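You operate a simulated robot arm through the tools that you are given. There is no shell and no other tool. Be economical: measure what you need, move in short steps, check, and stop when the job is done.

Carry out the task below with a simulated robot arm. There is one attempt and no reset: what you move stays moved.

## Task
Try the 20 and 15 gauges on the grey rack's grey panel and set the slider to grey.
Fine: leave that panel in its rack; put both gauges back; leave the third gauge.

Only the result counts: the job must be done as asked and must still hold three seconds after the hand-in. Knocking over, shifting, dropping, spilling or breaking anything else fails it.

## Robot
A 6-joint arm with a two-finger parallel gripper, fixed in place. Base frame: the origin is at the foot of the arm, x ahead of it, y to its left, z up; the work surface is at about z = 0.9. Readings come in m, rad, newtons and seconds.
With the tool pointing down near the work surface it reaches from about 0.24 to 0.66 m from the base axis. Its first joint turns from -1.152 to 1.152 rad. Payload 2.9 kg.
Tool frame: the origin (TCP) lies between the finger pads and is the grasp point; the fingertips stand 0.03 m ahead of it; z points along the fingers, y is the line along which they close. Largest opening 0.11 m; finger width 0.02, thickness 0.01; the body of the gripper, 0.048 by 0.112 m, starts 0.055 m behind the TCP.
Orientation is that of the tool frame in the base frame, as a unit quaternion [x, y, z, w]. With the fingers straight down and closing along the base's y, the tool's x points along the base's -x, its y along +y and its z along -z.

## Interface
- The arm moves only by the tool jog_arm. Its argument "deltas" is a list that holds one entry, the list of rows, each a list of 7 numbers: the shift along the tool's x, y, z in mm, then the turn, a rotation vector about the tool's x, y, z in rad, then the finger opening in mm, from 0 to 110. In form: [[[x, y, z, wx, wy, wz, grip], ...]]. A call has 1 to 10 rows; each row shifts and turns the commanded pose from where the row before left it, along the tool's axes as they then stand. A row lasts 0.2 s, in which the tool goes at most 0.05 m and 0.15 rad; a call with a longer step from one row to the next is refused whole, and so is a gripper value outside its range. Where a pose cannot be reached the arm comes as near as it can. A force on the tool above 90 N (or 10 N above the force at the start of the call, whichever is more), or a blocked arm, ends the call early, and 0.2 s more pass. Each finger travels about 0.108 m/s and halts on what it meets, pressing with about 35 N; the grip force reading is that of the motor and also rises with nothing between the fingers. The clock runs only during rows and for 0.2 s after the last one: add rows that do not move to give the fingers time. It gives the time, the measured TCP pose, the force on the tool (base axes), the opening and the grip force at its end, in the units of the frame above (readings bear some noise), and new pictures: "show" is both (left out), scene, wrist or none.
- Cameras (640 x 400 px; columns grow to the right, rows downward): "scene" is fixed at [0.0623, 0.4207, 1.402]; the picture's right is [-0.88, -0.48, 0.00], its down [-0.18, 0.34, -0.92] and it looks along [0.44, -0.81, -0.39] (base axes); focal length 292 px, centre (320, 200). "wrist" rides on the gripper at [-0.036, 0, -0.057] in the tool frame; the picture's right is [0.00, -1.00, 0.00], its down [0.97, 0.00, -0.24] and it looks along [0.24, 0.00, 0.97] (tool axes); focal length 218 px, centre (320, 200).
- pixel_to_xyz(camera, pixels): for up to 12 pixels [column, row] of the newest picture of that camera ("zoom" is the newest enlarged one), the place [x, y, z] in the base frame of the surface seen there, good to about 0.002 m. No time passes.
- zoom(camera, box): a new picture of the part [left, top, right, bottom] of that camera's present view, enlarged. No time passes.
- job_done(): hands the job in; it is judged then, once.

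Keep the steps short. Do not move on a guess: measure, check each grasp and each placing, and mend mistakes. In all there are 80 turns and 120 pictures (those below and enlarged ones count). Leave the gripper open and the arm clear of the work at the hand-in unless told otherwise, and finish with a single line.

The tools are called by a JSON object that holds its "fn" and its "kwargs". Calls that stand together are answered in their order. jog_arm: Moves the arm, as the interface text tells. Its arguments: {"type":"object","properties":{"deltas":{"type":"array","items":{"type":"array","items":{"type":"array","items":{"type":"number"}}}},"show":{"type":"string","enum":["both","scene","wrist","none"]}},"required":["deltas"]} The other tools are called the same way: pixel_to_xyz (camera, pixels) gives the place of the surface under pixels of a picture; zoom (camera, box) takes an enlarged picture of a part of a camera's view; job_done () hands the job in.

At the start:

```text
t: 0.0
tool_pos: [0.2559, -0.1871, 1.3625]
orientation: [0.0, 1.0, 0.0, 0.002]
wrist_force: [1.0, -0.6, -0.8]
width: 0.1101
grip_force: 0.0
```

scene: 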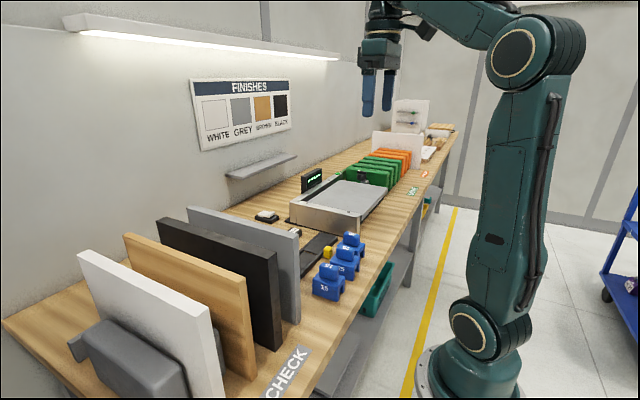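
wrist: 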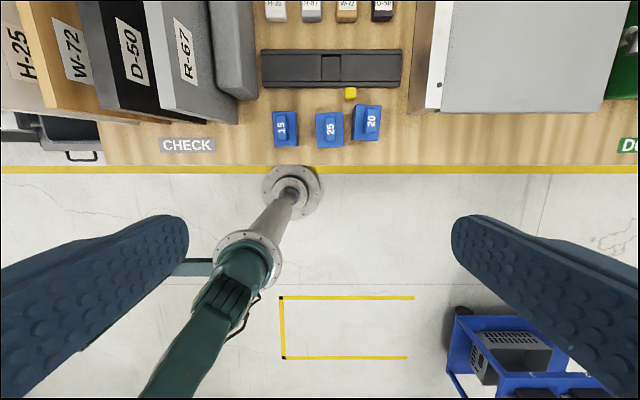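

I'll look closer at the gauges, slider and rack before moving.

{"fn": "zoom", "kwargs": {"camera": "wrist", "box": [240, 0, 440, 160]}}

{"fn": "zoom", "kwargs": {"camera": "wrist", "box": [0, 0, 260, 160]}}

{"fn": "zoom", "kwargs": {"camera": "scene", "box": [180, 160, 420, 310]}}

{"fn": "pixel_to_xyz", "kwargs": {"camera": "wrist", "pixels": [[285, 128], [329, 130], [371, 122], [350, 94], [331, 68], [276, 10], [311, 10], [346, 10], [382, 10], [190, 60], [230, 60], [185, 145]]}}

```text
2.50 times, centred on (340, 80) of wrist
```

zoom: 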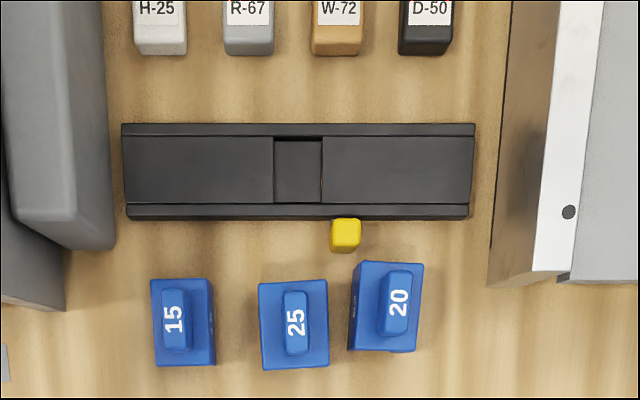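

```text
2.46 times, centred on (130, 80) of wrist
```

zoom: 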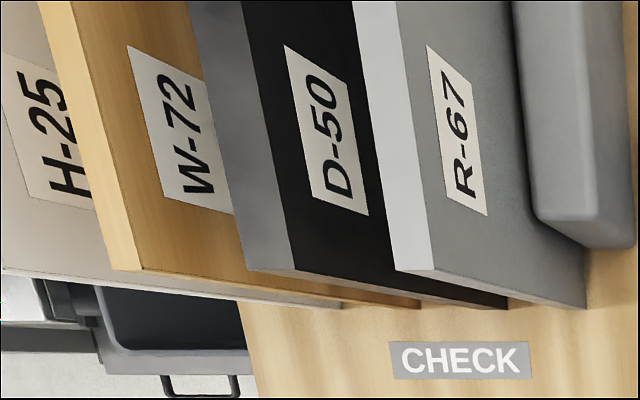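

```text
2.67 times, centred on (300, 235) of scene
```

zoom: 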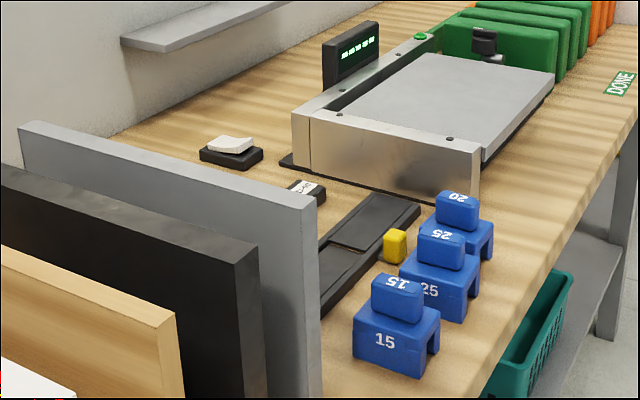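

```text
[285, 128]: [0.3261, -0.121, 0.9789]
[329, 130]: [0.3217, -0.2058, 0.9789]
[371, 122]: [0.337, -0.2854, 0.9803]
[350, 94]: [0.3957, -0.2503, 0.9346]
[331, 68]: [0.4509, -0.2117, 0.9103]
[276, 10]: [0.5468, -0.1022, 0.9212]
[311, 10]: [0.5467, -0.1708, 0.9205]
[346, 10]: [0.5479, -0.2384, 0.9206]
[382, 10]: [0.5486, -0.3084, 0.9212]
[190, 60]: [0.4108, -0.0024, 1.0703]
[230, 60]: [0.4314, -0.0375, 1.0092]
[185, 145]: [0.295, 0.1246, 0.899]
```

The gauges are U-shaped saddles with a top knob; I'll measure the grey panel's top edge, the gauges and the slider in the scene picture.

{"fn": "pixel_to_xyz", "kwargs": {"camera": "scene", "pixels": [[192, 208], [240, 220], [290, 235], [297, 236], [293, 238], [299, 315], [270, 250], [328, 253], [312, 243], [352, 234], [349, 257], [325, 290]]}}

{"fn": "zoom", "kwargs": {"camera": "scene", "box": [270, 210, 390, 310]}}

{"fn": "zoom", "kwargs": {"camera": "scene", "box": [170, 195, 310, 355]}}

```text
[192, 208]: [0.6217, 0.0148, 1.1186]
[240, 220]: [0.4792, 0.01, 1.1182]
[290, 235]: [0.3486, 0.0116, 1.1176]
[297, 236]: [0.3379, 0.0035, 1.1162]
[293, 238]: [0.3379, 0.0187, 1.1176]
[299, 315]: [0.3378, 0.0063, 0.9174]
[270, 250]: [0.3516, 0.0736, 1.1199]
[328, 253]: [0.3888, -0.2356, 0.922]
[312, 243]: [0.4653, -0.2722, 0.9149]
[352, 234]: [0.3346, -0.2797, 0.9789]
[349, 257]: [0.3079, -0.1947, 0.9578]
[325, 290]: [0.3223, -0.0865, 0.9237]
```

```text
4.00 times, centred on (330, 260) of scene
```

zoom: 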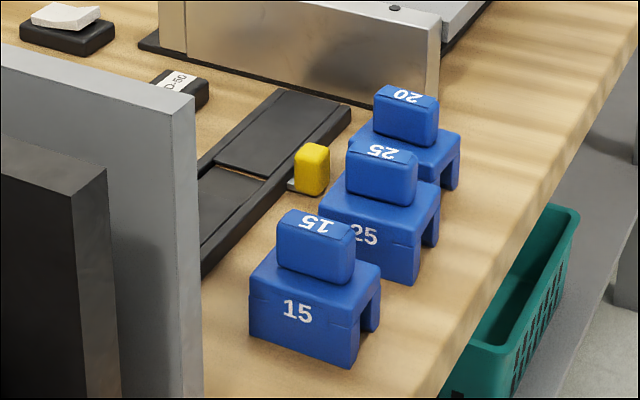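

```text
2.50 times, centred on (240, 275) of scene
```

zoom: 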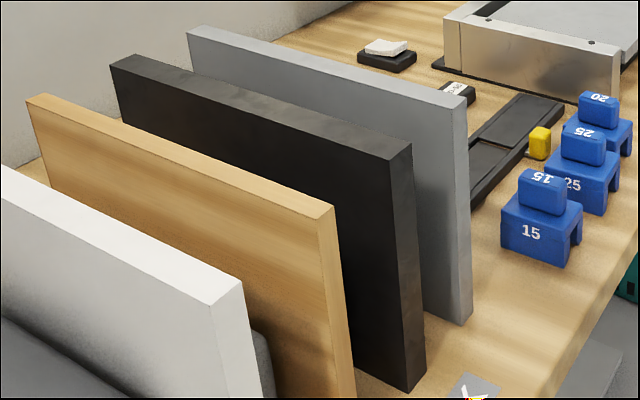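

Panel top is z≈1.118, x from 0.338 inward, y≈0.011. I'll lower the camera over the gauges and slider for a closer look (clear of everything at z≥1.15).

{"fn": "jog_arm", "kwargs": {"deltas": [[[-20, -3, 42, 0, 0, 0, 110], [-20, -3, 42, 0, 0, 0, 110], [-20, -3, 42, 0, 0, 0, 110], [-20, -3, 42, 0, 0, 0, 110], [-20, -3, 42, 0, 0, 0, 110]]], "show": "wrist"}}

```text
t: 1.2
tool_pos: [0.3567, -0.2001, 1.1534]
orientation: [0.0, 1.0, -0.001, 0.001]
wrist_force: [-0.2, 0.0, -0.4]
width: 0.1102
grip_force: 0.1
```

wrist: 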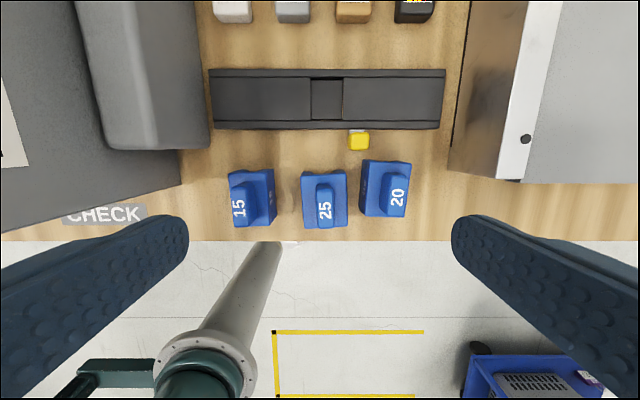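

{"fn": "zoom", "kwargs": {"camera": "wrist", "box": [200, 0, 460, 160]}}

{"fn": "zoom", "kwargs": {"camera": "wrist", "box": [215, 120, 425, 245]}}

{"fn": "pixel_to_xyz", "kwargs": {"camera": "wrist", "pixels": [[270, 100], [327, 100], [390, 100], [212, 100], [443, 100], [359, 143], [359, 130], [309, 90], [345, 90], [351, 145], [368, 145], [390, 124]]}}

```text
2.46 times, centred on (330, 80) of wrist
```

zoom: 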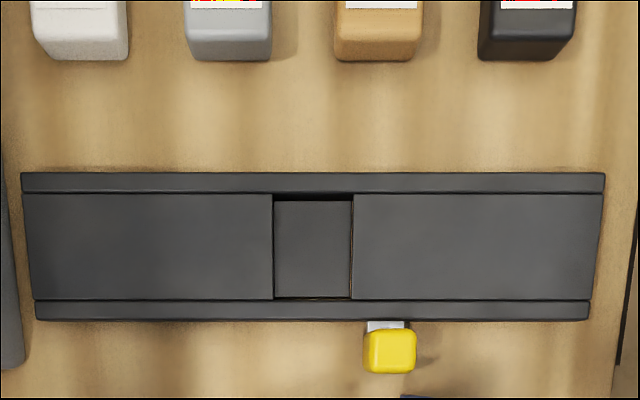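

```text
3.05 times, centred on (320, 182) of wrist
```

zoom: 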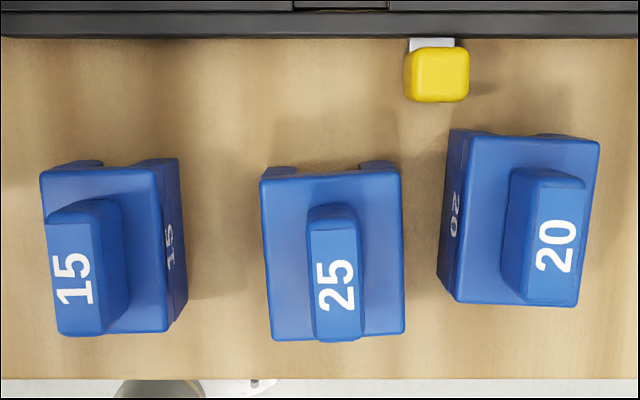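

```text
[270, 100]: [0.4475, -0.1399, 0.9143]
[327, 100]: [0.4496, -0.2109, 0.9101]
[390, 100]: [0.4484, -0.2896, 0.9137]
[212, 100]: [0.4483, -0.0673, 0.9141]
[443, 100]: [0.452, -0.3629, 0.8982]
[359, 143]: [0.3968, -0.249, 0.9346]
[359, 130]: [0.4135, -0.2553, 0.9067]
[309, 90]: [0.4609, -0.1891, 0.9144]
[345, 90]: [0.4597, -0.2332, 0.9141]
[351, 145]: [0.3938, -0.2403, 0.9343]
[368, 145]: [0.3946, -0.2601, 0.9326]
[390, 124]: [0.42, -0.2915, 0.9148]
```

The slider's yellow knob sits at y≈-0.25 by a track with a window at y≈-0.211. I'll measure the gauges' geometry from the enlarged picture.

{"fn": "pixel_to_xyz", "kwargs": {"camera": "zoom", "pixels": [[515, 180], [580, 188], [530, 298], [575, 303], [468, 145], [596, 145], [458, 298], [50, 226], [95, 222], [62, 328], [98, 328], [45, 180]]}}

{"fn": "pixel_to_xyz", "kwargs": {"camera": "zoom", "pixels": [[148, 180], [165, 325], [110, 325], [535, 220], [575, 220], [266, 182], [394, 182], [272, 335], [403, 330], [85, 166], [150, 164], [376, 165]]}}

{"fn": "pixel_to_xyz", "kwargs": {"camera": "scene", "pixels": [[341, 264], [350, 275], [345, 290], [317, 290], [343, 265]]}}

```text
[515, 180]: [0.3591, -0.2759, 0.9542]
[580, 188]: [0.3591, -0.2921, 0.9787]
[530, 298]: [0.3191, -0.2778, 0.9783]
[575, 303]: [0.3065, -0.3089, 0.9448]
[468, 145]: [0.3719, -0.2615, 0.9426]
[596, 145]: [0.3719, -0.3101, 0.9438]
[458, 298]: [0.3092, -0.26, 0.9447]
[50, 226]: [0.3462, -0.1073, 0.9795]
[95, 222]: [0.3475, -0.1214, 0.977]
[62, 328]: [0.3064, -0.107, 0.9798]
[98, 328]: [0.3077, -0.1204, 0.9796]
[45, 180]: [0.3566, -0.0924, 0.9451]
```

```text
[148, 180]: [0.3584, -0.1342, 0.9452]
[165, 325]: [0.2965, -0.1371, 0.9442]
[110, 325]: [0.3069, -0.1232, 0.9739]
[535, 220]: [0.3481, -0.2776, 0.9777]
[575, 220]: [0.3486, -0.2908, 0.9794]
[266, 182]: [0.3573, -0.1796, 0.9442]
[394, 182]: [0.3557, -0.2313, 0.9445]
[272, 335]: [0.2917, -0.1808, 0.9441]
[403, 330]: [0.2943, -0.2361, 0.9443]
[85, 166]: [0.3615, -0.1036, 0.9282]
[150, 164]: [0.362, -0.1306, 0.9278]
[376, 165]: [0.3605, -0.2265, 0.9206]
```

```text
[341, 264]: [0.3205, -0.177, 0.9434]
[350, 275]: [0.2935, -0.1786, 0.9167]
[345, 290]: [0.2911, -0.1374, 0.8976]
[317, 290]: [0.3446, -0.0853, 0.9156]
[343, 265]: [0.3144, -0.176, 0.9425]
```

Gauges: 20 at (0.340,-0.286), 15 at (0.327,-0.114), body top z 0.944, handle top 0.979, handle ~20 mm wide along y. Clearance on the panel may be small, so I'll look straight down on the grey panel's top edge next.

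{"fn": "jog_arm", "kwargs": {"deltas": [[[0, 0, -48, 0, 0, 0, 110], [0, 0, -48, 0, 0, 0, 110], [-5, 42, 0, 0, 0, 0, 110], [-5, 42, 0, 0, 0, 0, 110], [-5, 42, 0, 0, 0, 0, 110], [-5, 42, 0, 0, 0, 0, 110], [0, 43, 0, 0, 0, 0, 110], [0, 0, 0, 0, 0, 0, 110]]], "show": "wrist"}}

```text
t: 3.0
tool_pos: [0.3761, 0.0106, 1.2487]
orientation: [0.0, 1.0, 0.0, 0.001]
wrist_force: [0.2, -0.6, -0.8]
width: 0.1099
grip_force: 0.1
```

wrist: 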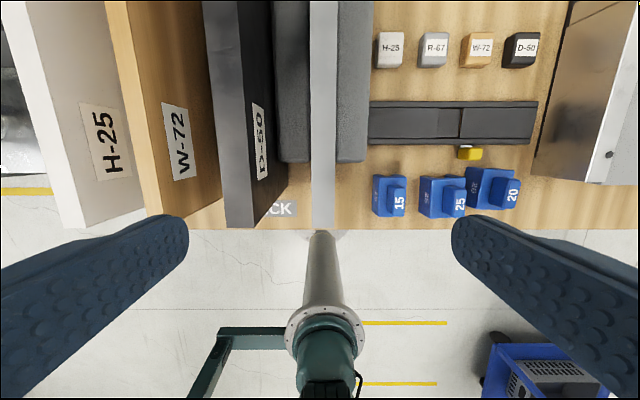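

{"fn": "zoom", "kwargs": {"camera": "wrist", "box": [270, 120, 390, 240]}}

{"fn": "zoom", "kwargs": {"camera": "wrist", "box": [260, 0, 380, 120]}}

{"fn": "zoom", "kwargs": {"camera": "wrist", "box": [360, 20, 560, 180]}}

```text
3.33 times, centred on (330, 180) of wrist
```

zoom: 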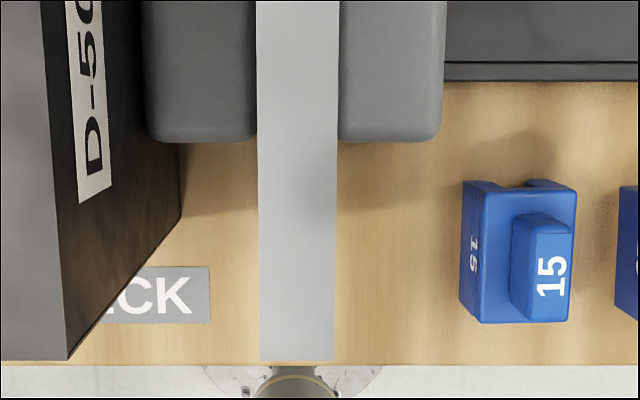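

```text
3.33 times, centred on (320, 60) of wrist
```

zoom: 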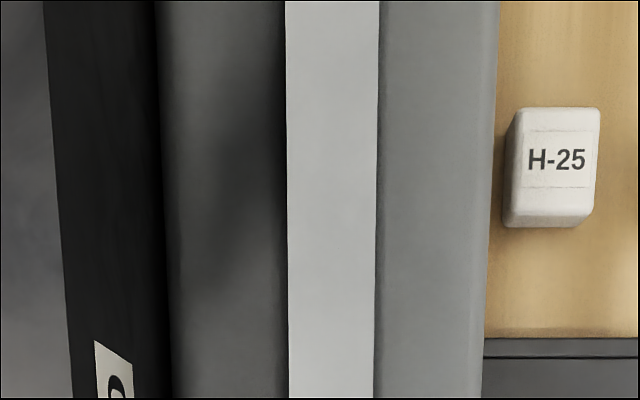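

```text
2.50 times, centred on (460, 100) of wrist
```

zoom: 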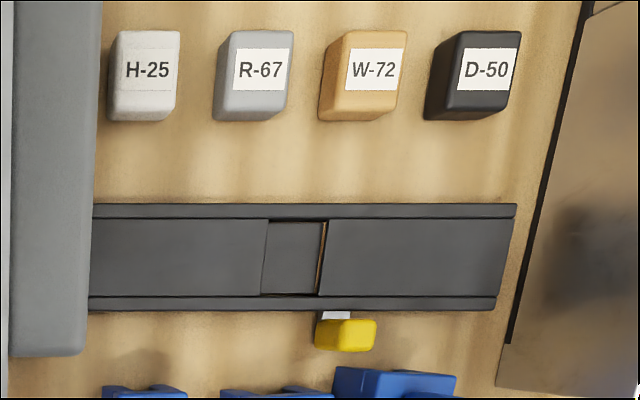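

The window's right edge shows a brown strip, so the slide beneath carries the colours; I'll watch the window when moving it. Panel centre works out at y≈0.0078, ~20 mm thick, aligned with x. Now go over gauge 20 with the fingers partly closed.

{"fn": "jog_arm", "kwargs": {"deltas": [[[5.1, -42.2, 0, 0, 0, 0, 60], [5.1, -42.2, 0, 0, 0, 0, 48], [5.1, -42.2, 0, 0, 0, 0, 48], [5.1, -42.2, 0, 0, 0, 0, 48], [5.1, -42.2, 0, 0, 0, 0, 48], [5.1, -42.2, 0, 0, 0, 0, 48], [5.1, -42.2, 0, 0, 0, 0, 48], [0, 0, 50, 0, 0, 0, 48], [0, 0, 50, 0, 0, 0, 48], [0, 0, 50, 0, 0, 0, 48]]], "show": "wrist"}}

```text
t: 5.2
tool_pos: [0.3413, -0.286, 1.0997]
orientation: [-0.001, 1.0, -0.001, 0.001]
wrist_force: [-0.3, -0.4, 1.2]
width: 0.048
grip_force: 0.0
```

wrist: 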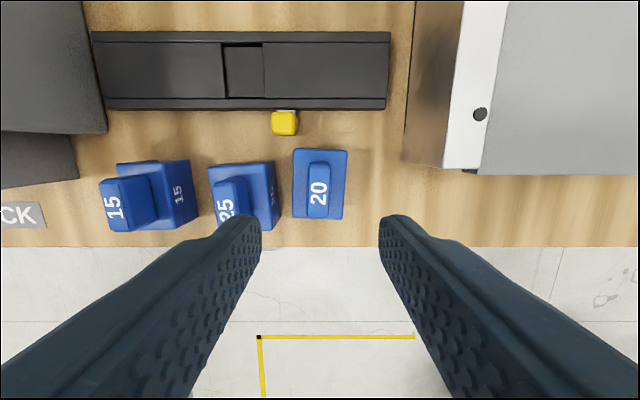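

Centred over gauge 20, which is turned ~2.5° clockwise. Descend with that turn, stop with the tips just over the body top.

{"fn": "jog_arm", "kwargs": {"deltas": [[[0, 0, 40, 0, 0, 0.04, 48], [0, 0, 40, 0, 0, 0, 48], [0, 0, 37, 0, 0, 0, 48], [0, 0, 0, 0, 0, 0, 48]]], "show": "both"}}

```text
t: 6.2
tool_pos: [0.3416, -0.2864, 0.9825]
orientation: [0.02, 1.0, 0.0, 0.002]
wrist_force: [-1.1, 1.1, -0.6]
width: 0.0479
grip_force: 0.0
```

scene: 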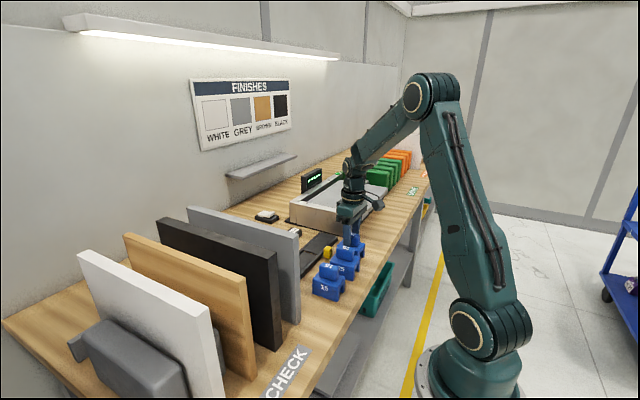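
wrist: 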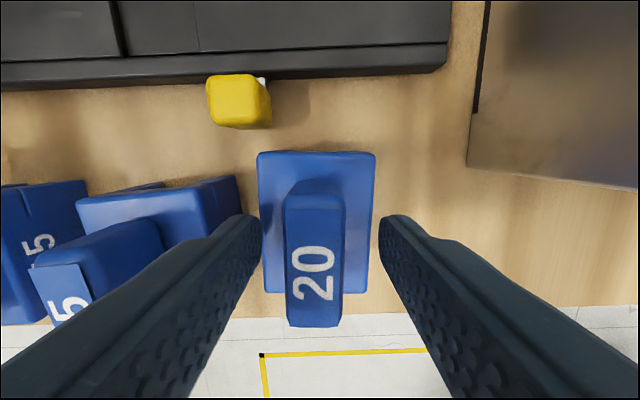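

Handle sits ~1.5 mm to +y of centre; correct and close.

{"fn": "jog_arm", "kwargs": {"deltas": [[[0, 1.5, 0, 0, 0, 0, 48], [0, 0, 0, 0, 0, 0, 30], [0, 0, 0, 0, 0, 0, 15], [0, 0, 0, 0, 0, 0, 10], [0, 0, 0, 0, 0, 0, 10]]], "show": "wrist"}}

```text
t: 7.4
tool_pos: [0.3419, -0.2847, 0.9829]
orientation: [0.02, 1.0, 0.0, -0.001]
wrist_force: [-0.6, 0.4, 0.1]
width: 0.0196
grip_force: 35.2
```

wrist: 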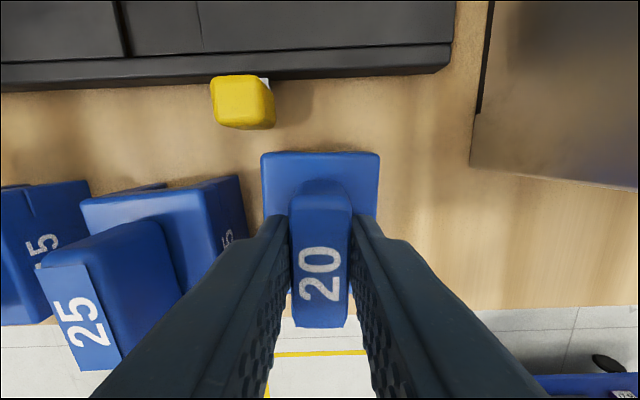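

Gripped at 19.6 mm. Its home is TCP (0.342,-0.2847,0.983), turn 0.04. Lift straight up and turn back square.

{"fn": "jog_arm", "kwargs": {"deltas": [[[0, 0, -20, 0, 0, 0, 10], [0, 0, -45, 0, 0, 0, 10], [0, 0, -47, 0, 0, 0, 10], [0, 0, -47, 0, 0, 0, 10], [0, 0, -47, 0, 0, 0, 10], [0, 0, -47, 0, 0, 0, 10], [0, 0, -47, 0, 0, -0.04, 10], [0, 0, 0, 0, 0, 0, 10]]], "show": "scene"}}

{"fn": "jog_arm", "kwargs": {"deltas": [[[-8, 41.8, 0, 0, 0, 0, 10], [-8, 41.8, 0, 0, 0, 0, 10], [-8, 41.8, 0, 0, 0, 0, 10], [-8, 41.8, 0, 0, 0, 0, 10], [-8, 41.8, 0, 0, 0, 0, 10], [-9, 41.8, 0, 0, 0, 0, 10], [-9, 41.7, 0, 0, 0, 0, 10], [0, 0, 0, 0, 0, 0, 10]]], "show": "both"}}

```text
t: 9.2
tool_pos: [0.343, -0.2854, 1.2823]
orientation: [0.0, 1.0, 0.0, 0.0]
wrist_force: [0.0, 0.4, -1.8]
width: 0.0196
grip_force: 34.9
```

scene: 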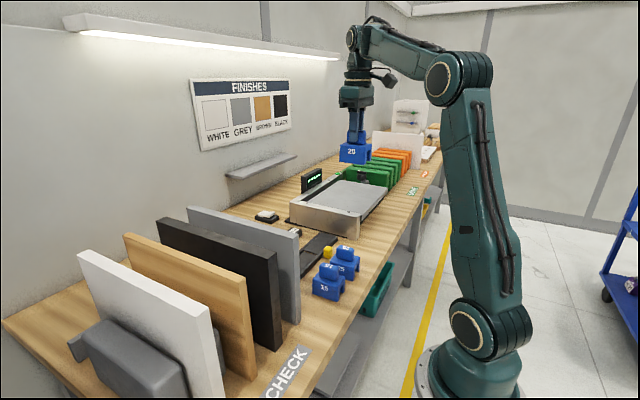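

```text
t: 11.0
tool_pos: [0.399, 0.0092, 1.2819]
orientation: [0.0, 1.0, 0.0, 0.001]
wrist_force: [0.6, -0.6, -1.5]
width: 0.0194
grip_force: 35.0
```

scene: 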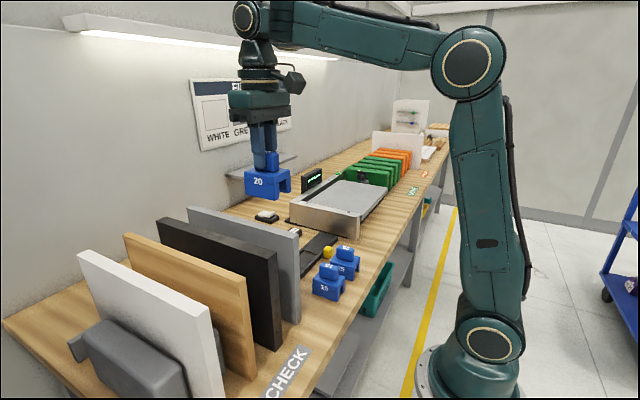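
wrist: 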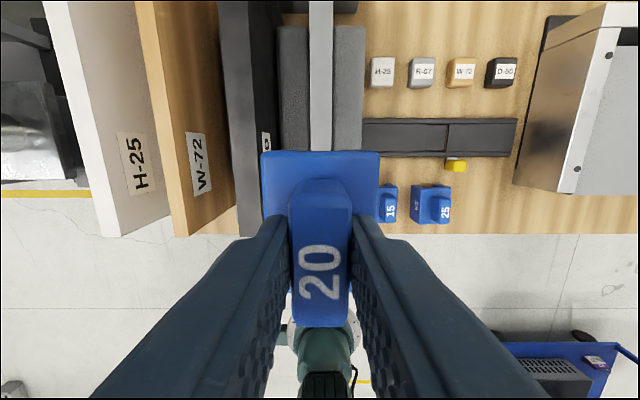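

Gauge centred in hand (body columns 260–380). Measure panel columns again and the slot from the scene.

{"fn": "zoom", "kwargs": {"camera": "wrist", "box": [270, 0, 370, 160]}}

{"fn": "zoom", "kwargs": {"camera": "scene", "box": [230, 140, 310, 210]}}

```text
2.50 times, centred on (320, 80) of wrist
```

zoom: 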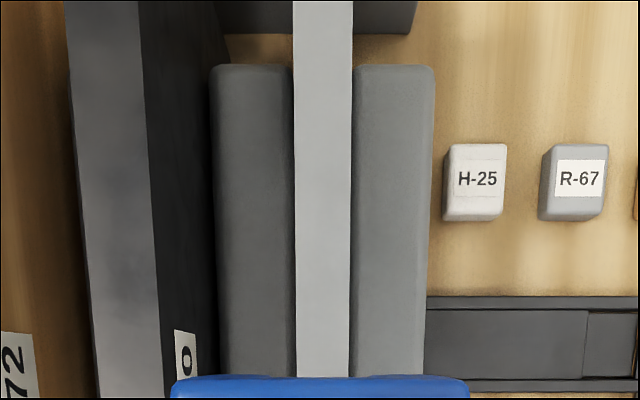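

```text
5.71 times, centred on (270, 175) of scene
```

zoom: 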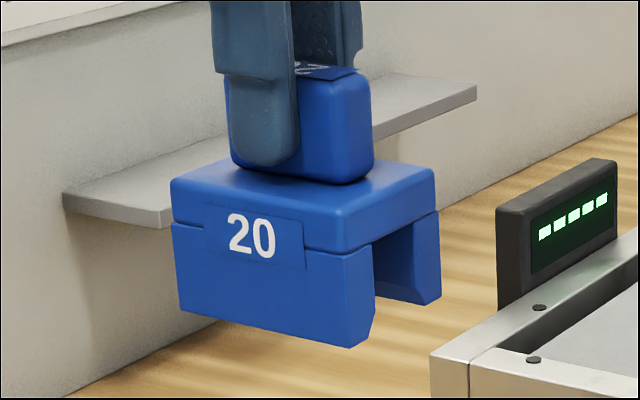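

Panel centre is 1.2 mm to -y of the tool. Correct and descend to just above the panel (TCP ≈1.207).

{"fn": "jog_arm", "kwargs": {"deltas": [[[0, -1.2, 25, 0, 0, 0, 10], [0, 0, 25, 0, 0, 0, 10], [0, 0, 24, 0, 0, 0, 10], [0, 0, 0, 0, 0, 0, 10]]], "show": "both"}}

{"fn": "zoom", "kwargs": {"camera": "scene", "box": [220, 170, 320, 260]}}

{"fn": "zoom", "kwargs": {"camera": "wrist", "box": [250, 40, 390, 180]}}

```text
t: 12.0
tool_pos: [0.3991, 0.0066, 1.208]
orientation: [0.0, 1.0, 0.0, 0.001]
wrist_force: [-0.3, -0.4, -1.2]
width: 0.0195
grip_force: 35.3
```

scene: 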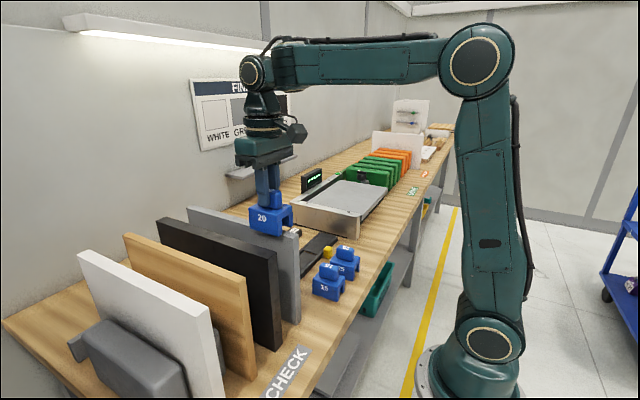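
wrist: 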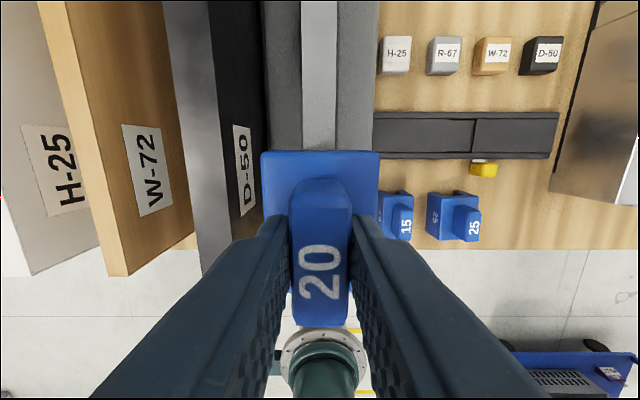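

```text
4.44 times, centred on (270, 215) of scene
```

zoom: 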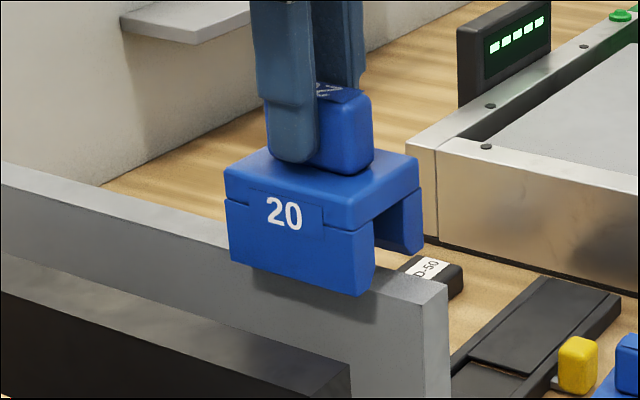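

```text
2.86 times, centred on (320, 110) of wrist
```

zoom: 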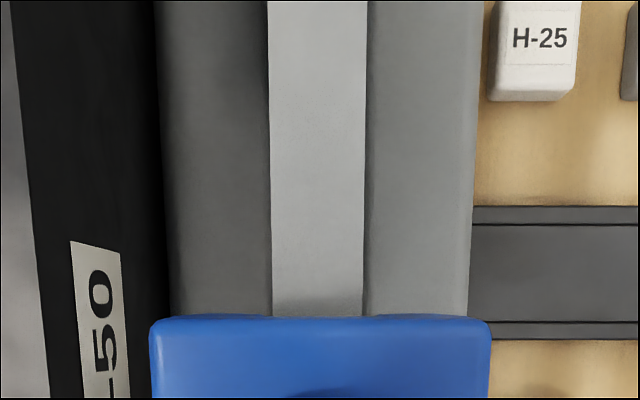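

Aligned within ~0.3 mm. Now lower slowly in small rows and watch the force.

{"fn": "jog_arm", "kwargs": {"deltas": [[[0, 0.3, 3, 0, 0, 0, 10], [0, 0, 2, 0, 0, 0, 10], [0, 0, 2, 0, 0, 0, 10], [0, 0, 2, 0, 0, 0, 10], [0, 0, 2, 0, 0, 0, 10]]], "show": "scene"}}

{"fn": "zoom", "kwargs": {"camera": "scene", "box": [220, 170, 320, 260]}}

```text
t: 13.2
tool_pos: [0.3998, 0.0064, 1.1971]
orientation: [0.0, 1.0, -0.001, 0.0]
wrist_force: [-0.1, 0.4, -1.7]
width: 0.0195
grip_force: 34.9
```

scene: 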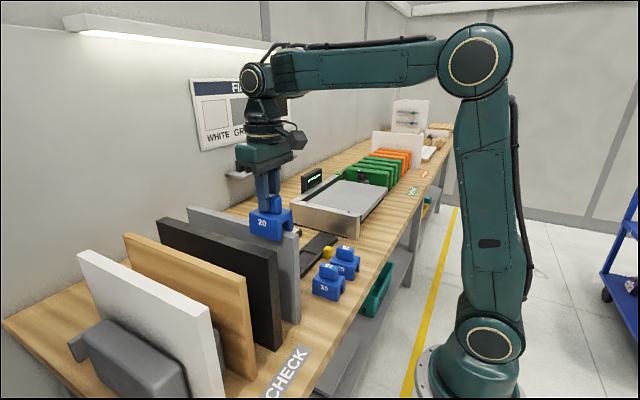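

```text
4.44 times, centred on (270, 215) of scene
```

zoom: 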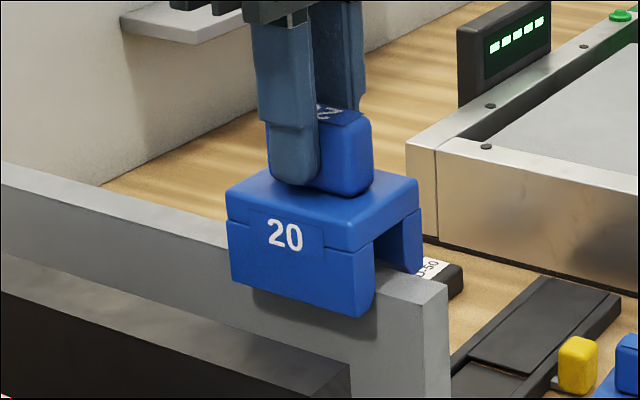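

No contact force; the legs are starting to straddle the panel. Continue slowly.

{"fn": "jog_arm", "kwargs": {"deltas": [[[0, 0, 2, 0, 0, 0, 10], [0, 0, 2, 0, 0, 0, 10], [0, 0, 2, 0, 0, 0, 10], [0, 0, 2, 0, 0, 0, 10], [0, 0, 2, 0, 0, 0, 10]]], "show": "scene"}}

{"fn": "zoom", "kwargs": {"camera": "scene", "box": [220, 170, 320, 260]}}

```text
t: 14.4
tool_pos: [0.4002, 0.0071, 1.187]
orientation: [0.0, 1.0, 0.0, 0.0]
wrist_force: [0.5, 0.4, -1.3]
width: 0.0196
grip_force: 34.9
```

scene: 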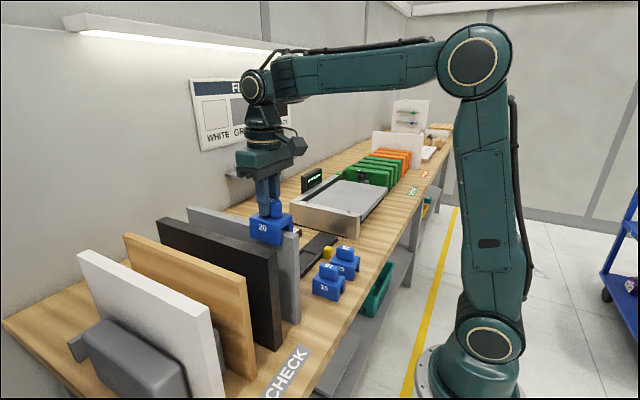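

```text
4.44 times, centred on (270, 215) of scene
```

zoom: 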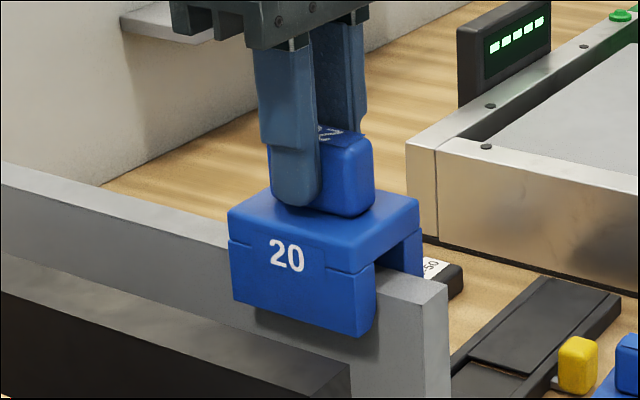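

It slides on freely. Continue down toward seating.

{"fn": "jog_arm", "kwargs": {"deltas": [[[0, 0, 2, 0, 0, 0, 10], [0, 0, 2, 0, 0, 0, 10], [0, 0, 2, 0, 0, 0, 10], [0, 0, 2, 0, 0, 0, 10], [0, 0, 1, 0, 0, 0, 10]]], "show": "none"}}

{"fn": "jog_arm", "kwargs": {"deltas": [[[0, 0, 1, 0, 0, 0, 10], [0, 0, 1, 0, 0, 0, 10], [0, 0, 1, 0, 0, 0, 10]]], "show": "scene"}}

{"fn": "zoom", "kwargs": {"camera": "scene", "box": [220, 170, 320, 260]}}

```text
t: 15.6
tool_pos: [0.3989, 0.0071, 1.1789]
orientation: [0.0, 1.0, 0.0, 0.001]
wrist_force: [0.4, 0.0, -1.4]
width: 0.0195
grip_force: 34.6
```

```text
t: 16.4
tool_pos: [0.3991, 0.0064, 1.1754]
orientation: [0.0, 1.0, -0.001, 0.001]
wrist_force: [0.4, 0.3, -1.9]
width: 0.0197
grip_force: 34.7
```

scene: 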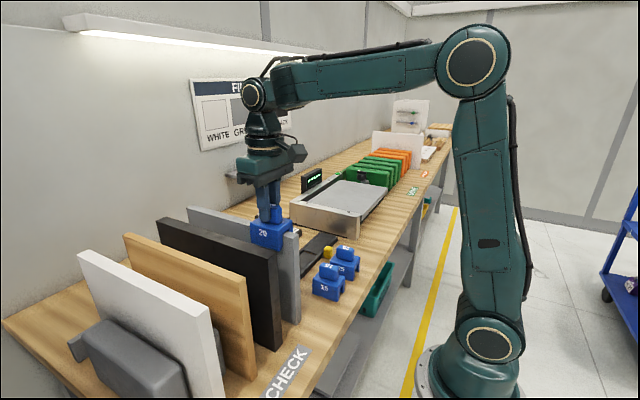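

```text
4.44 times, centred on (270, 215) of scene
```

zoom: 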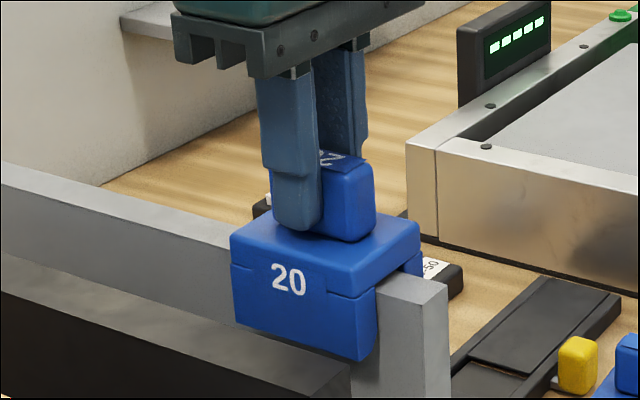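

Almost seated; a few more millimetres until contact.

{"fn": "jog_arm", "kwargs": {"deltas": [[[0, 0, 1, 0, 0, 0, 10], [0, 0, 1, 0, 0, 0, 10], [0, 0, 1, 0, 0, 0, 10], [0, 0, 0, 0, 0, 0, 10]]], "show": "none"}}

{"fn": "jog_arm", "kwargs": {"deltas": [[[0, 0, 1, 0, 0, 0, 10], [0, 0, 1, 0, 0, 0, 10], [0, 0, 0, 0, 0, 0, 10]]], "show": "none"}}

```text
t: 17.4
tool_pos: [0.3989, 0.007, 1.1736]
orientation: [0.0, 1.0, 0.0, 0.001]
wrist_force: [-0.7, 0.1, 3.9]
width: 0.0196
grip_force: 34.9
```

```text
t: 18.2
tool_pos: [0.4003, 0.0076, 1.1723]
orientation: [0.0, 1.0, -0.001, 0.004]
wrist_force: [-3.0, 0.4, 31.2]
width: 0.0197
grip_force: 35.0
```

Seated: force +31 N at TCP z 1.172 — gauge 20 fits. Lift it straight off.

{"fn": "jog_arm", "kwargs": {"deltas": [[[0, 0, -3, 0, 0, 0, 10], [0, 0, -8, 0, 0, 0, 10], [0, 0, -10, 0, 0, 0, 10], [0, 0, -15, 0, 0, 0, 10], [0, 0, -20, 0, 0, 0, 10], [0, 0, -30, 0, 0, 0, 10], [0, 0, -25, 0, 0, 0, 10], [0, 0, 0, 0, 0, 0, 10]]], "show": "both"}}

```text
t: 20.0
tool_pos: [0.3993, 0.0073, 1.2824]
orientation: [0.0, 1.0, 0.0, 0.0]
wrist_force: [-0.7, 0.1, -1.1]
width: 0.0197
grip_force: 35.6
```

scene: 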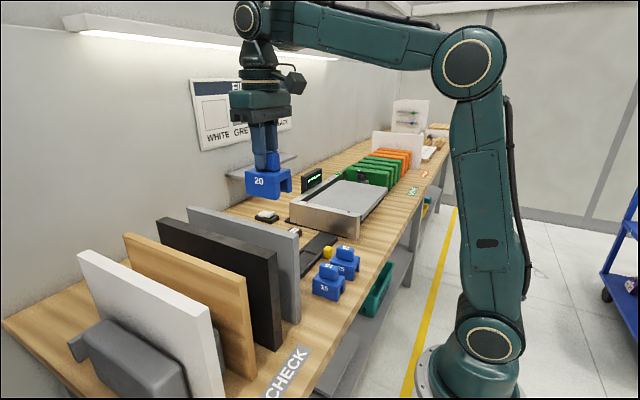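
wrist: 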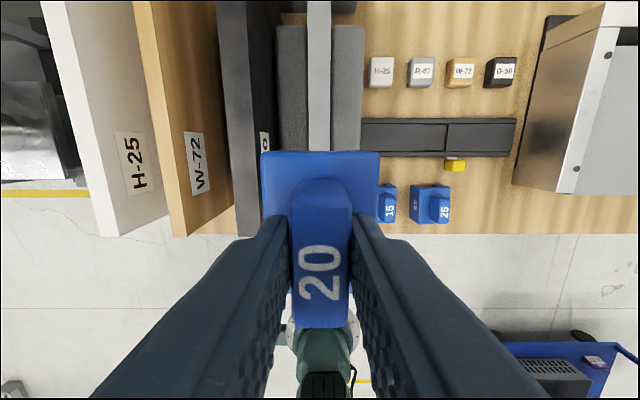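

Panel undisturbed. Carry gauge 20 back over its home, then lower.

{"fn": "jog_arm", "kwargs": {"deltas": [[[8, -41.8, 0, 0, 0, 0, 10], [8, -41.8, 0, 0, 0, 0, 10], [8, -41.8, 0, 0, 0, 0, 10], [8, -41.8, 0, 0, 0, 0, 10], [8, -41.8, 0, 0, 0, 0, 10], [9, -41.8, 0, 0, 0, 0, 10], [8.5, -41.8, 0, 0, 0, 0, 10], [0, 0, 0, 0, 0, 0.04, 10]]], "show": "none"}}

{"fn": "jog_arm", "kwargs": {"deltas": [[[0, 0, 45, 0, 0, 0, 10], [0, 0, 45, 0, 0, 0, 10], [0, 0, 45, 0, 0, 0, 10], [0, 0, 45, 0, 0, 0, 10], [0, 0, 45, 0, 0, 0, 10], [0, 0, 40, 0, 0, 0, 10], [0, 0, 20, 0, 0, 0, 10], [0, 0, 0, 0, 0, 0, 10]]], "show": "both"}}

```text
t: 21.8
tool_pos: [0.341, -0.2867, 1.2816]
orientation: [0.02, 1.0, -0.001, 0.0]
wrist_force: [-1.4, -1.4, -2.0]
width: 0.0197
grip_force: 34.9
```

```text
t: 23.6
tool_pos: [0.3403, -0.2848, 0.9968]
orientation: [0.02, 1.0, 0.001, 0.002]
wrist_force: [1.4, -0.3, -0.7]
width: 0.0197
grip_force: 35.3
```

scene: 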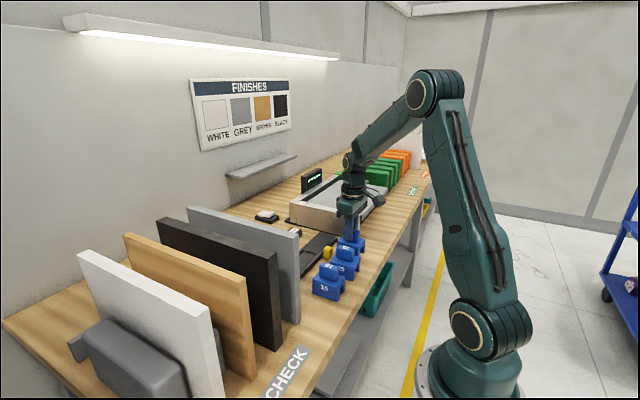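
wrist: 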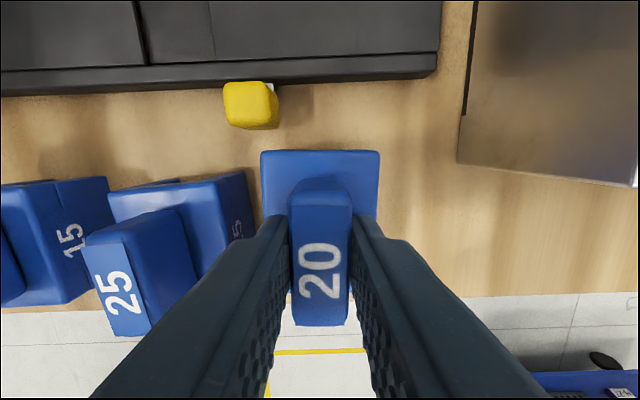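

At the home position, z 0.997; lower the last ~13 mm gently.

{"fn": "jog_arm", "kwargs": {"deltas": [[[-1, 0, 5, 0, 0, 0, 10], [0, 0, 4, 0, 0, 0, 10], [0, 0, 2, 0, 0, 0, 10], [0, 0, 1, 0, 0, 0, 10], [0, 0, 1, 0, 0, 0, 10], [0, 0, 0, 0, 0, 0, 10]]], "show": "none"}}

```text
t: 25.0
tool_pos: [0.3427, -0.2855, 0.9834]
orientation: [0.02, 1.0, 0.0, 0.001]
wrist_force: [-0.4, -0.2, -0.3]
width: 0.02
grip_force: 35.4
```

{"fn": "jog_arm", "kwargs": {"deltas": [[[0, 0, 0.7, 0, 0, 0, 10], [0, 0, 0.5, 0, 0, 0, 10], [0, 0, 0, 0, 0, 0, 10]]], "show": "none"}}

```text
t: 25.8
tool_pos: [0.3433, -0.286, 0.9832]
orientation: [0.02, 1.0, 0.0, 0.0]
wrist_force: [-1.5, 1.0, 2.2]
width: 0.0197
grip_force: 34.8
```

Touching down (force +2 N). Release with a modest opening and rise.

{"fn": "jog_arm", "kwargs": {"deltas": [[[0, 0, 0, 0, 0, 0, 25], [0, 0, 0, 0, 0, 0, 40], [0, 0, 0, 0, 0, 0, 48], [0, 0, -20, 0, 0, 0, 48], [0, 0, -45, 0, 0, 0, 48], [0, 0, -45, 0, 0, -0.04, 48], [-5, 43, 0, 0, 0, 0, 48], [0, 43, 0, 0, 0, 0, 48], [5, 43, 0, 0, 0, 0, 48], [14, 43, 0, 0, 0, 0, 48]]], "show": "both"}}

```text
t: 28.0
tool_pos: [0.3287, -0.1132, 1.0916]
orientation: [0.0, 1.0, 0.0, 0.0]
wrist_force: [0.2, 0.6, 1.5]
width: 0.0478
grip_force: 0.1
```

scene: 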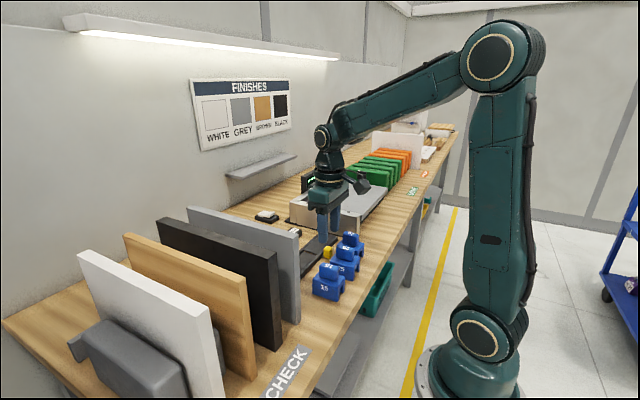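
wrist: 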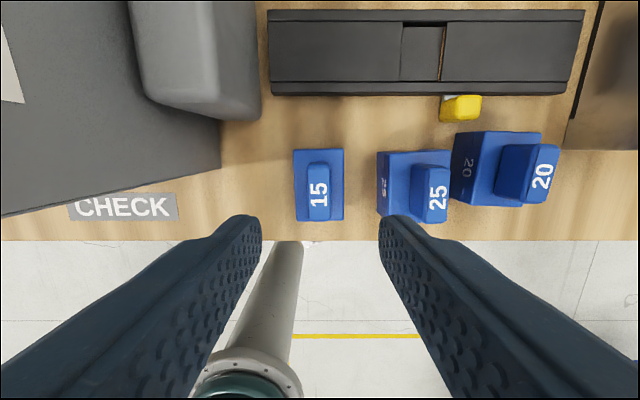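

Gauge 20 is back. I'm over gauge 15, nearly centred (columns 307–330). Descend.

{"fn": "jog_arm", "kwargs": {"deltas": [[[0, 1, 40, 0, 0, 0, 48], [0, 0, 40, 0, 0, 0, 48], [0, 0, 28.5, 0, 0, 0, 48], [0, 0, 0, 0, 0, 0, 48]]], "show": "wrist"}}

```text
t: 29.0
tool_pos: [0.3278, -0.1124, 0.9831]
orientation: [0.0, 1.0, 0.0, 0.001]
wrist_force: [-0.6, -0.1, 0.6]
width: 0.0481
grip_force: 0.0
```

wrist: 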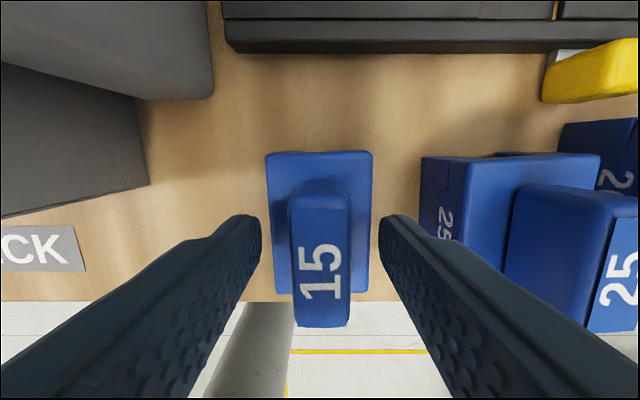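

Centred and square. Close on the handle.

{"fn": "jog_arm", "kwargs": {"deltas": [[[0, 0.3, 0, 0, 0, 0, 40], [0, 0, 0, 0, 0, 0, 28], [0, 0, 0, 0, 0, 0, 15], [0, 0, 0, 0, 0, 0, 10], [0, 0, 0, 0, 0, 0, 10]]], "show": "none"}}

{"fn": "jog_arm", "kwargs": {"deltas": [[[0, 0, -20, 0, 0, 0, 10], [0, 0, -45, 0, 0, 0, 10], [0, 0, -47, 0, 0, 0, 10], [0, 0, -47, 0, 0, 0, 10], [0, 0, -47, 0, 0, 0, 10], [0, 0, -47, 0, 0, 0, 10], [0, 0, -20, 0, 0, 0, 10], [0, 0, 0, 0, 0, 0, 10]]], "show": "none"}}

{"fn": "jog_arm", "kwargs": {"deltas": [[[-24, 40, 0, 0, 0, 0, 10], [-24, 40, 0, 0, 0, 0, 10], [-24, 39, 0, 0, 0, 0, 10], [0, 0, 0, 0, 0, 0, 10]]], "show": "both"}}

{"fn": "zoom", "kwargs": {"camera": "wrist", "box": [250, 40, 390, 180]}}

```text
t: 30.2
tool_pos: [0.3282, -0.1121, 0.9836]
orientation: [0.0, 1.0, 0.0, 0.001]
wrist_force: [0.0, 0.1, -1.1]
width: 0.0196
grip_force: 34.7
```

```text
t: 32.0
tool_pos: [0.3291, -0.1125, 1.2569]
orientation: [0.001, 1.0, 0.0, 0.0]
wrist_force: [0.5, 0.1, -1.4]
width: 0.0197
grip_force: 34.8
```

```text
t: 33.0
tool_pos: [0.401, 0.0064, 1.2565]
orientation: [-0.001, 1.0, 0.0, 0.0]
wrist_force: [-0.4, 0.8, -1.5]
width: 0.0198
grip_force: 34.9
```

scene: 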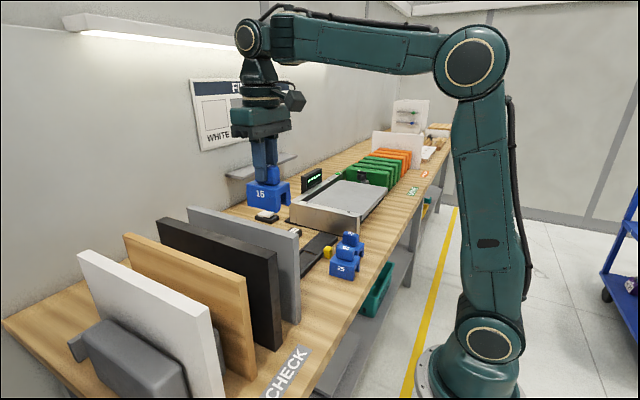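
wrist: 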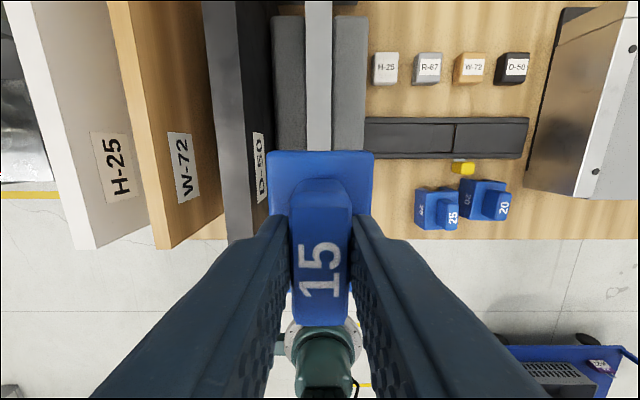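

```text
2.86 times, centred on (320, 110) of wrist
```

zoom: 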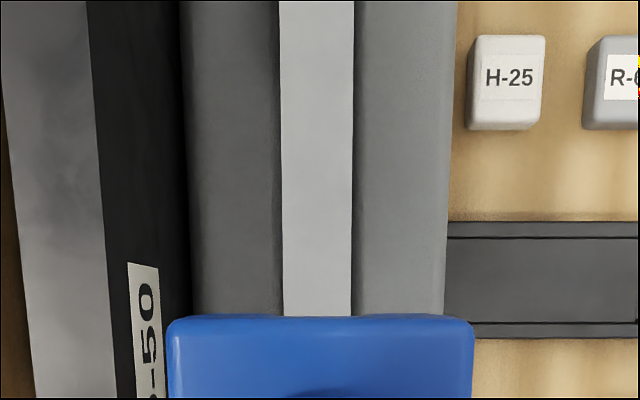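

Grip is sound (19.7 mm). Panel centre is ~1 mm to +y; correct and lower to just above it, then slowly to contact.

{"fn": "jog_arm", "kwargs": {"deltas": [[[0, 1, 25, 0, 0, 0, 10], [0, 0, 22, 0, 0, 0, 10], [0, 0, 2, 0, 0, 0, 10], [0, 0, 0, 0, 0, 0, 10]]], "show": "none"}}

{"fn": "jog_arm", "kwargs": {"deltas": [[[0, 0, 1.5, 0, 0, 0, 10], [0, 0, 1.5, 0, 0, 0, 10], [0, 0, 1.5, 0, 0, 0, 10], [0, 0, 0, 0, 0, 0, 10]]], "show": "none"}}

```text
t: 34.0
tool_pos: [0.4006, 0.0084, 1.2067]
orientation: [0.0, 1.0, 0.0, 0.001]
wrist_force: [0.5, -0.1, -1.2]
width: 0.0198
grip_force: 35.3
```

```text
t: 35.0
tool_pos: [0.4011, 0.0072, 1.2025]
orientation: [0.0, 1.0, 0.0, 0.0]
wrist_force: [-0.6, 0.2, -2.1]
width: 0.0197
grip_force: 35.7
```

{"fn": "jog_arm", "kwargs": {"deltas": [[[0, 0, 1, 0, 0, 0, 10], [0, 0, 1, 0, 0, 0, 10], [0, 0, 0, 0, 0, 0, 10]]], "show": "scene"}}

{"fn": "zoom", "kwargs": {"camera": "scene", "box": [220, 170, 320, 260]}}

```text
t: 35.8
tool_pos: [0.3998, 0.0056, 1.201]
orientation: [-0.001, 1.0, 0.0, 0.0]
wrist_force: [-0.3, 0.1, -1.4]
width: 0.0193
grip_force: 35.3
```

scene: 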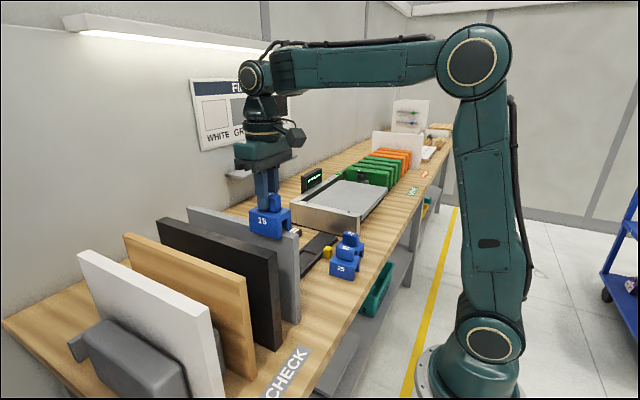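

```text
4.44 times, centred on (270, 215) of scene
```

zoom: 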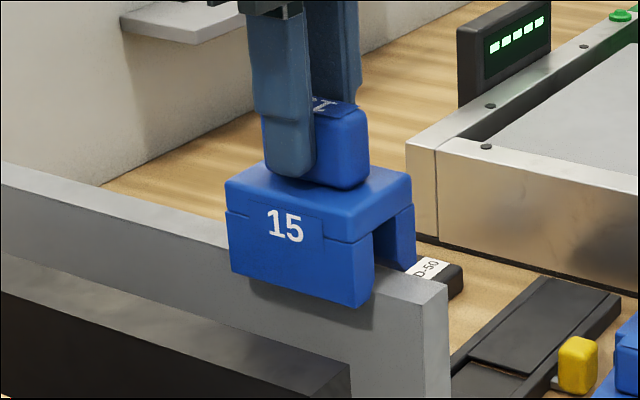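

No contact yet; continue 1 mm at a time.

{"fn": "jog_arm", "kwargs": {"deltas": [[[0, 0, 1, 0, 0, 0, 10], [0, 0, 1, 0, 0, 0, 10], [0, 0, 0, 0, 0, 0, 10]]], "show": "none"}}

{"fn": "jog_arm", "kwargs": {"deltas": [[[0, 0, 1, 0, 0, 0, 10], [0, 0, 0, 0, 0, 0, 10]]], "show": "none"}}

{"fn": "jog_arm", "kwargs": {"deltas": [[[0, 0, 1, 0, 0, 0, 10], [0, 0, 0, 0, 0, 0, 10]]], "show": "none"}}

```text
t: 36.6
tool_pos: [0.4011, 0.0076, 1.1991]
orientation: [0.0, 1.0, -0.001, 0.0]
wrist_force: [-0.5, 0.2, -1.6]
width: 0.0194
grip_force: 34.4
```

```text
t: 37.2
tool_pos: [0.4012, 0.0078, 1.1981]
orientation: [0.001, 1.0, 0.0, 0.001]
wrist_force: [-0.6, -0.6, -0.5]
width: 0.0198
grip_force: 34.8
```

```text
t: 37.8
tool_pos: [0.4007, 0.0086, 1.1972]
orientation: [0.0, 1.0, 0.0, 0.001]
wrist_force: [-0.2, -0.6, -1.2]
width: 0.0194
grip_force: 35.0
```

{"fn": "jog_arm", "kwargs": {"deltas": [[[0, 0, 1, 0, 0, 0, 10], [0, 0, 0, 0, 0, 0, 10]]], "show": "none"}}

{"fn": "jog_arm", "kwargs": {"deltas": [[[0, 0, 1, 0, 0, 0, 10], [0, 0, 0, 0, 0, 0, 10]]], "show": "none"}}

{"fn": "jog_arm", "kwargs": {"deltas": [[[0, 0, 1, 0, 0, 0, 10], [0, 0, 0, 0, 0, 0, 10]]], "show": "scene"}}

{"fn": "zoom", "kwargs": {"camera": "scene", "box": [220, 170, 320, 260]}}

```text
t: 38.4
tool_pos: [0.4004, 0.0079, 1.1965]
orientation: [-0.001, 1.0, 0.0, 0.002]
wrist_force: [-1.3, -0.6, 11.4]
width: 0.0193
grip_force: 35.1
```

```text
t: 39.0
tool_pos: [0.4009, 0.0072, 1.1971]
orientation: [0.0, 1.0, 0.001, 0.003]
wrist_force: [-4.8, 0.2, 29.2]
width: 0.0197
grip_force: 35.1
```

```text
t: 39.6
tool_pos: [0.4008, 0.0066, 1.1956]
orientation: [0.0, 1.0, 0.0, 0.003]
wrist_force: [-2.7, 0.2, 32.6]
width: 0.0195
grip_force: 34.8
```

scene: 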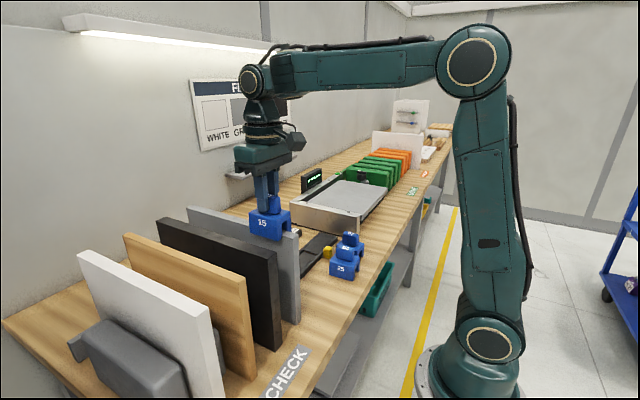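

```text
4.44 times, centred on (270, 215) of scene
```

zoom: 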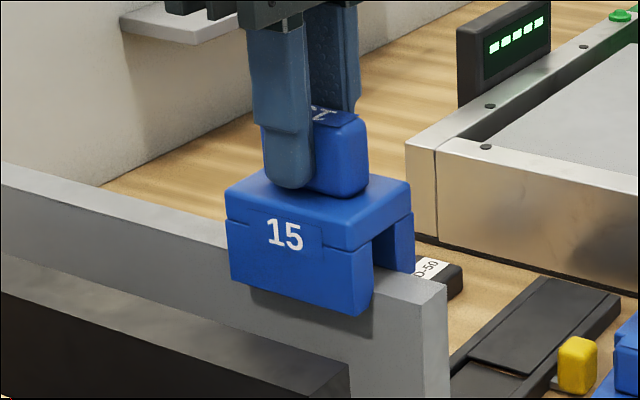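

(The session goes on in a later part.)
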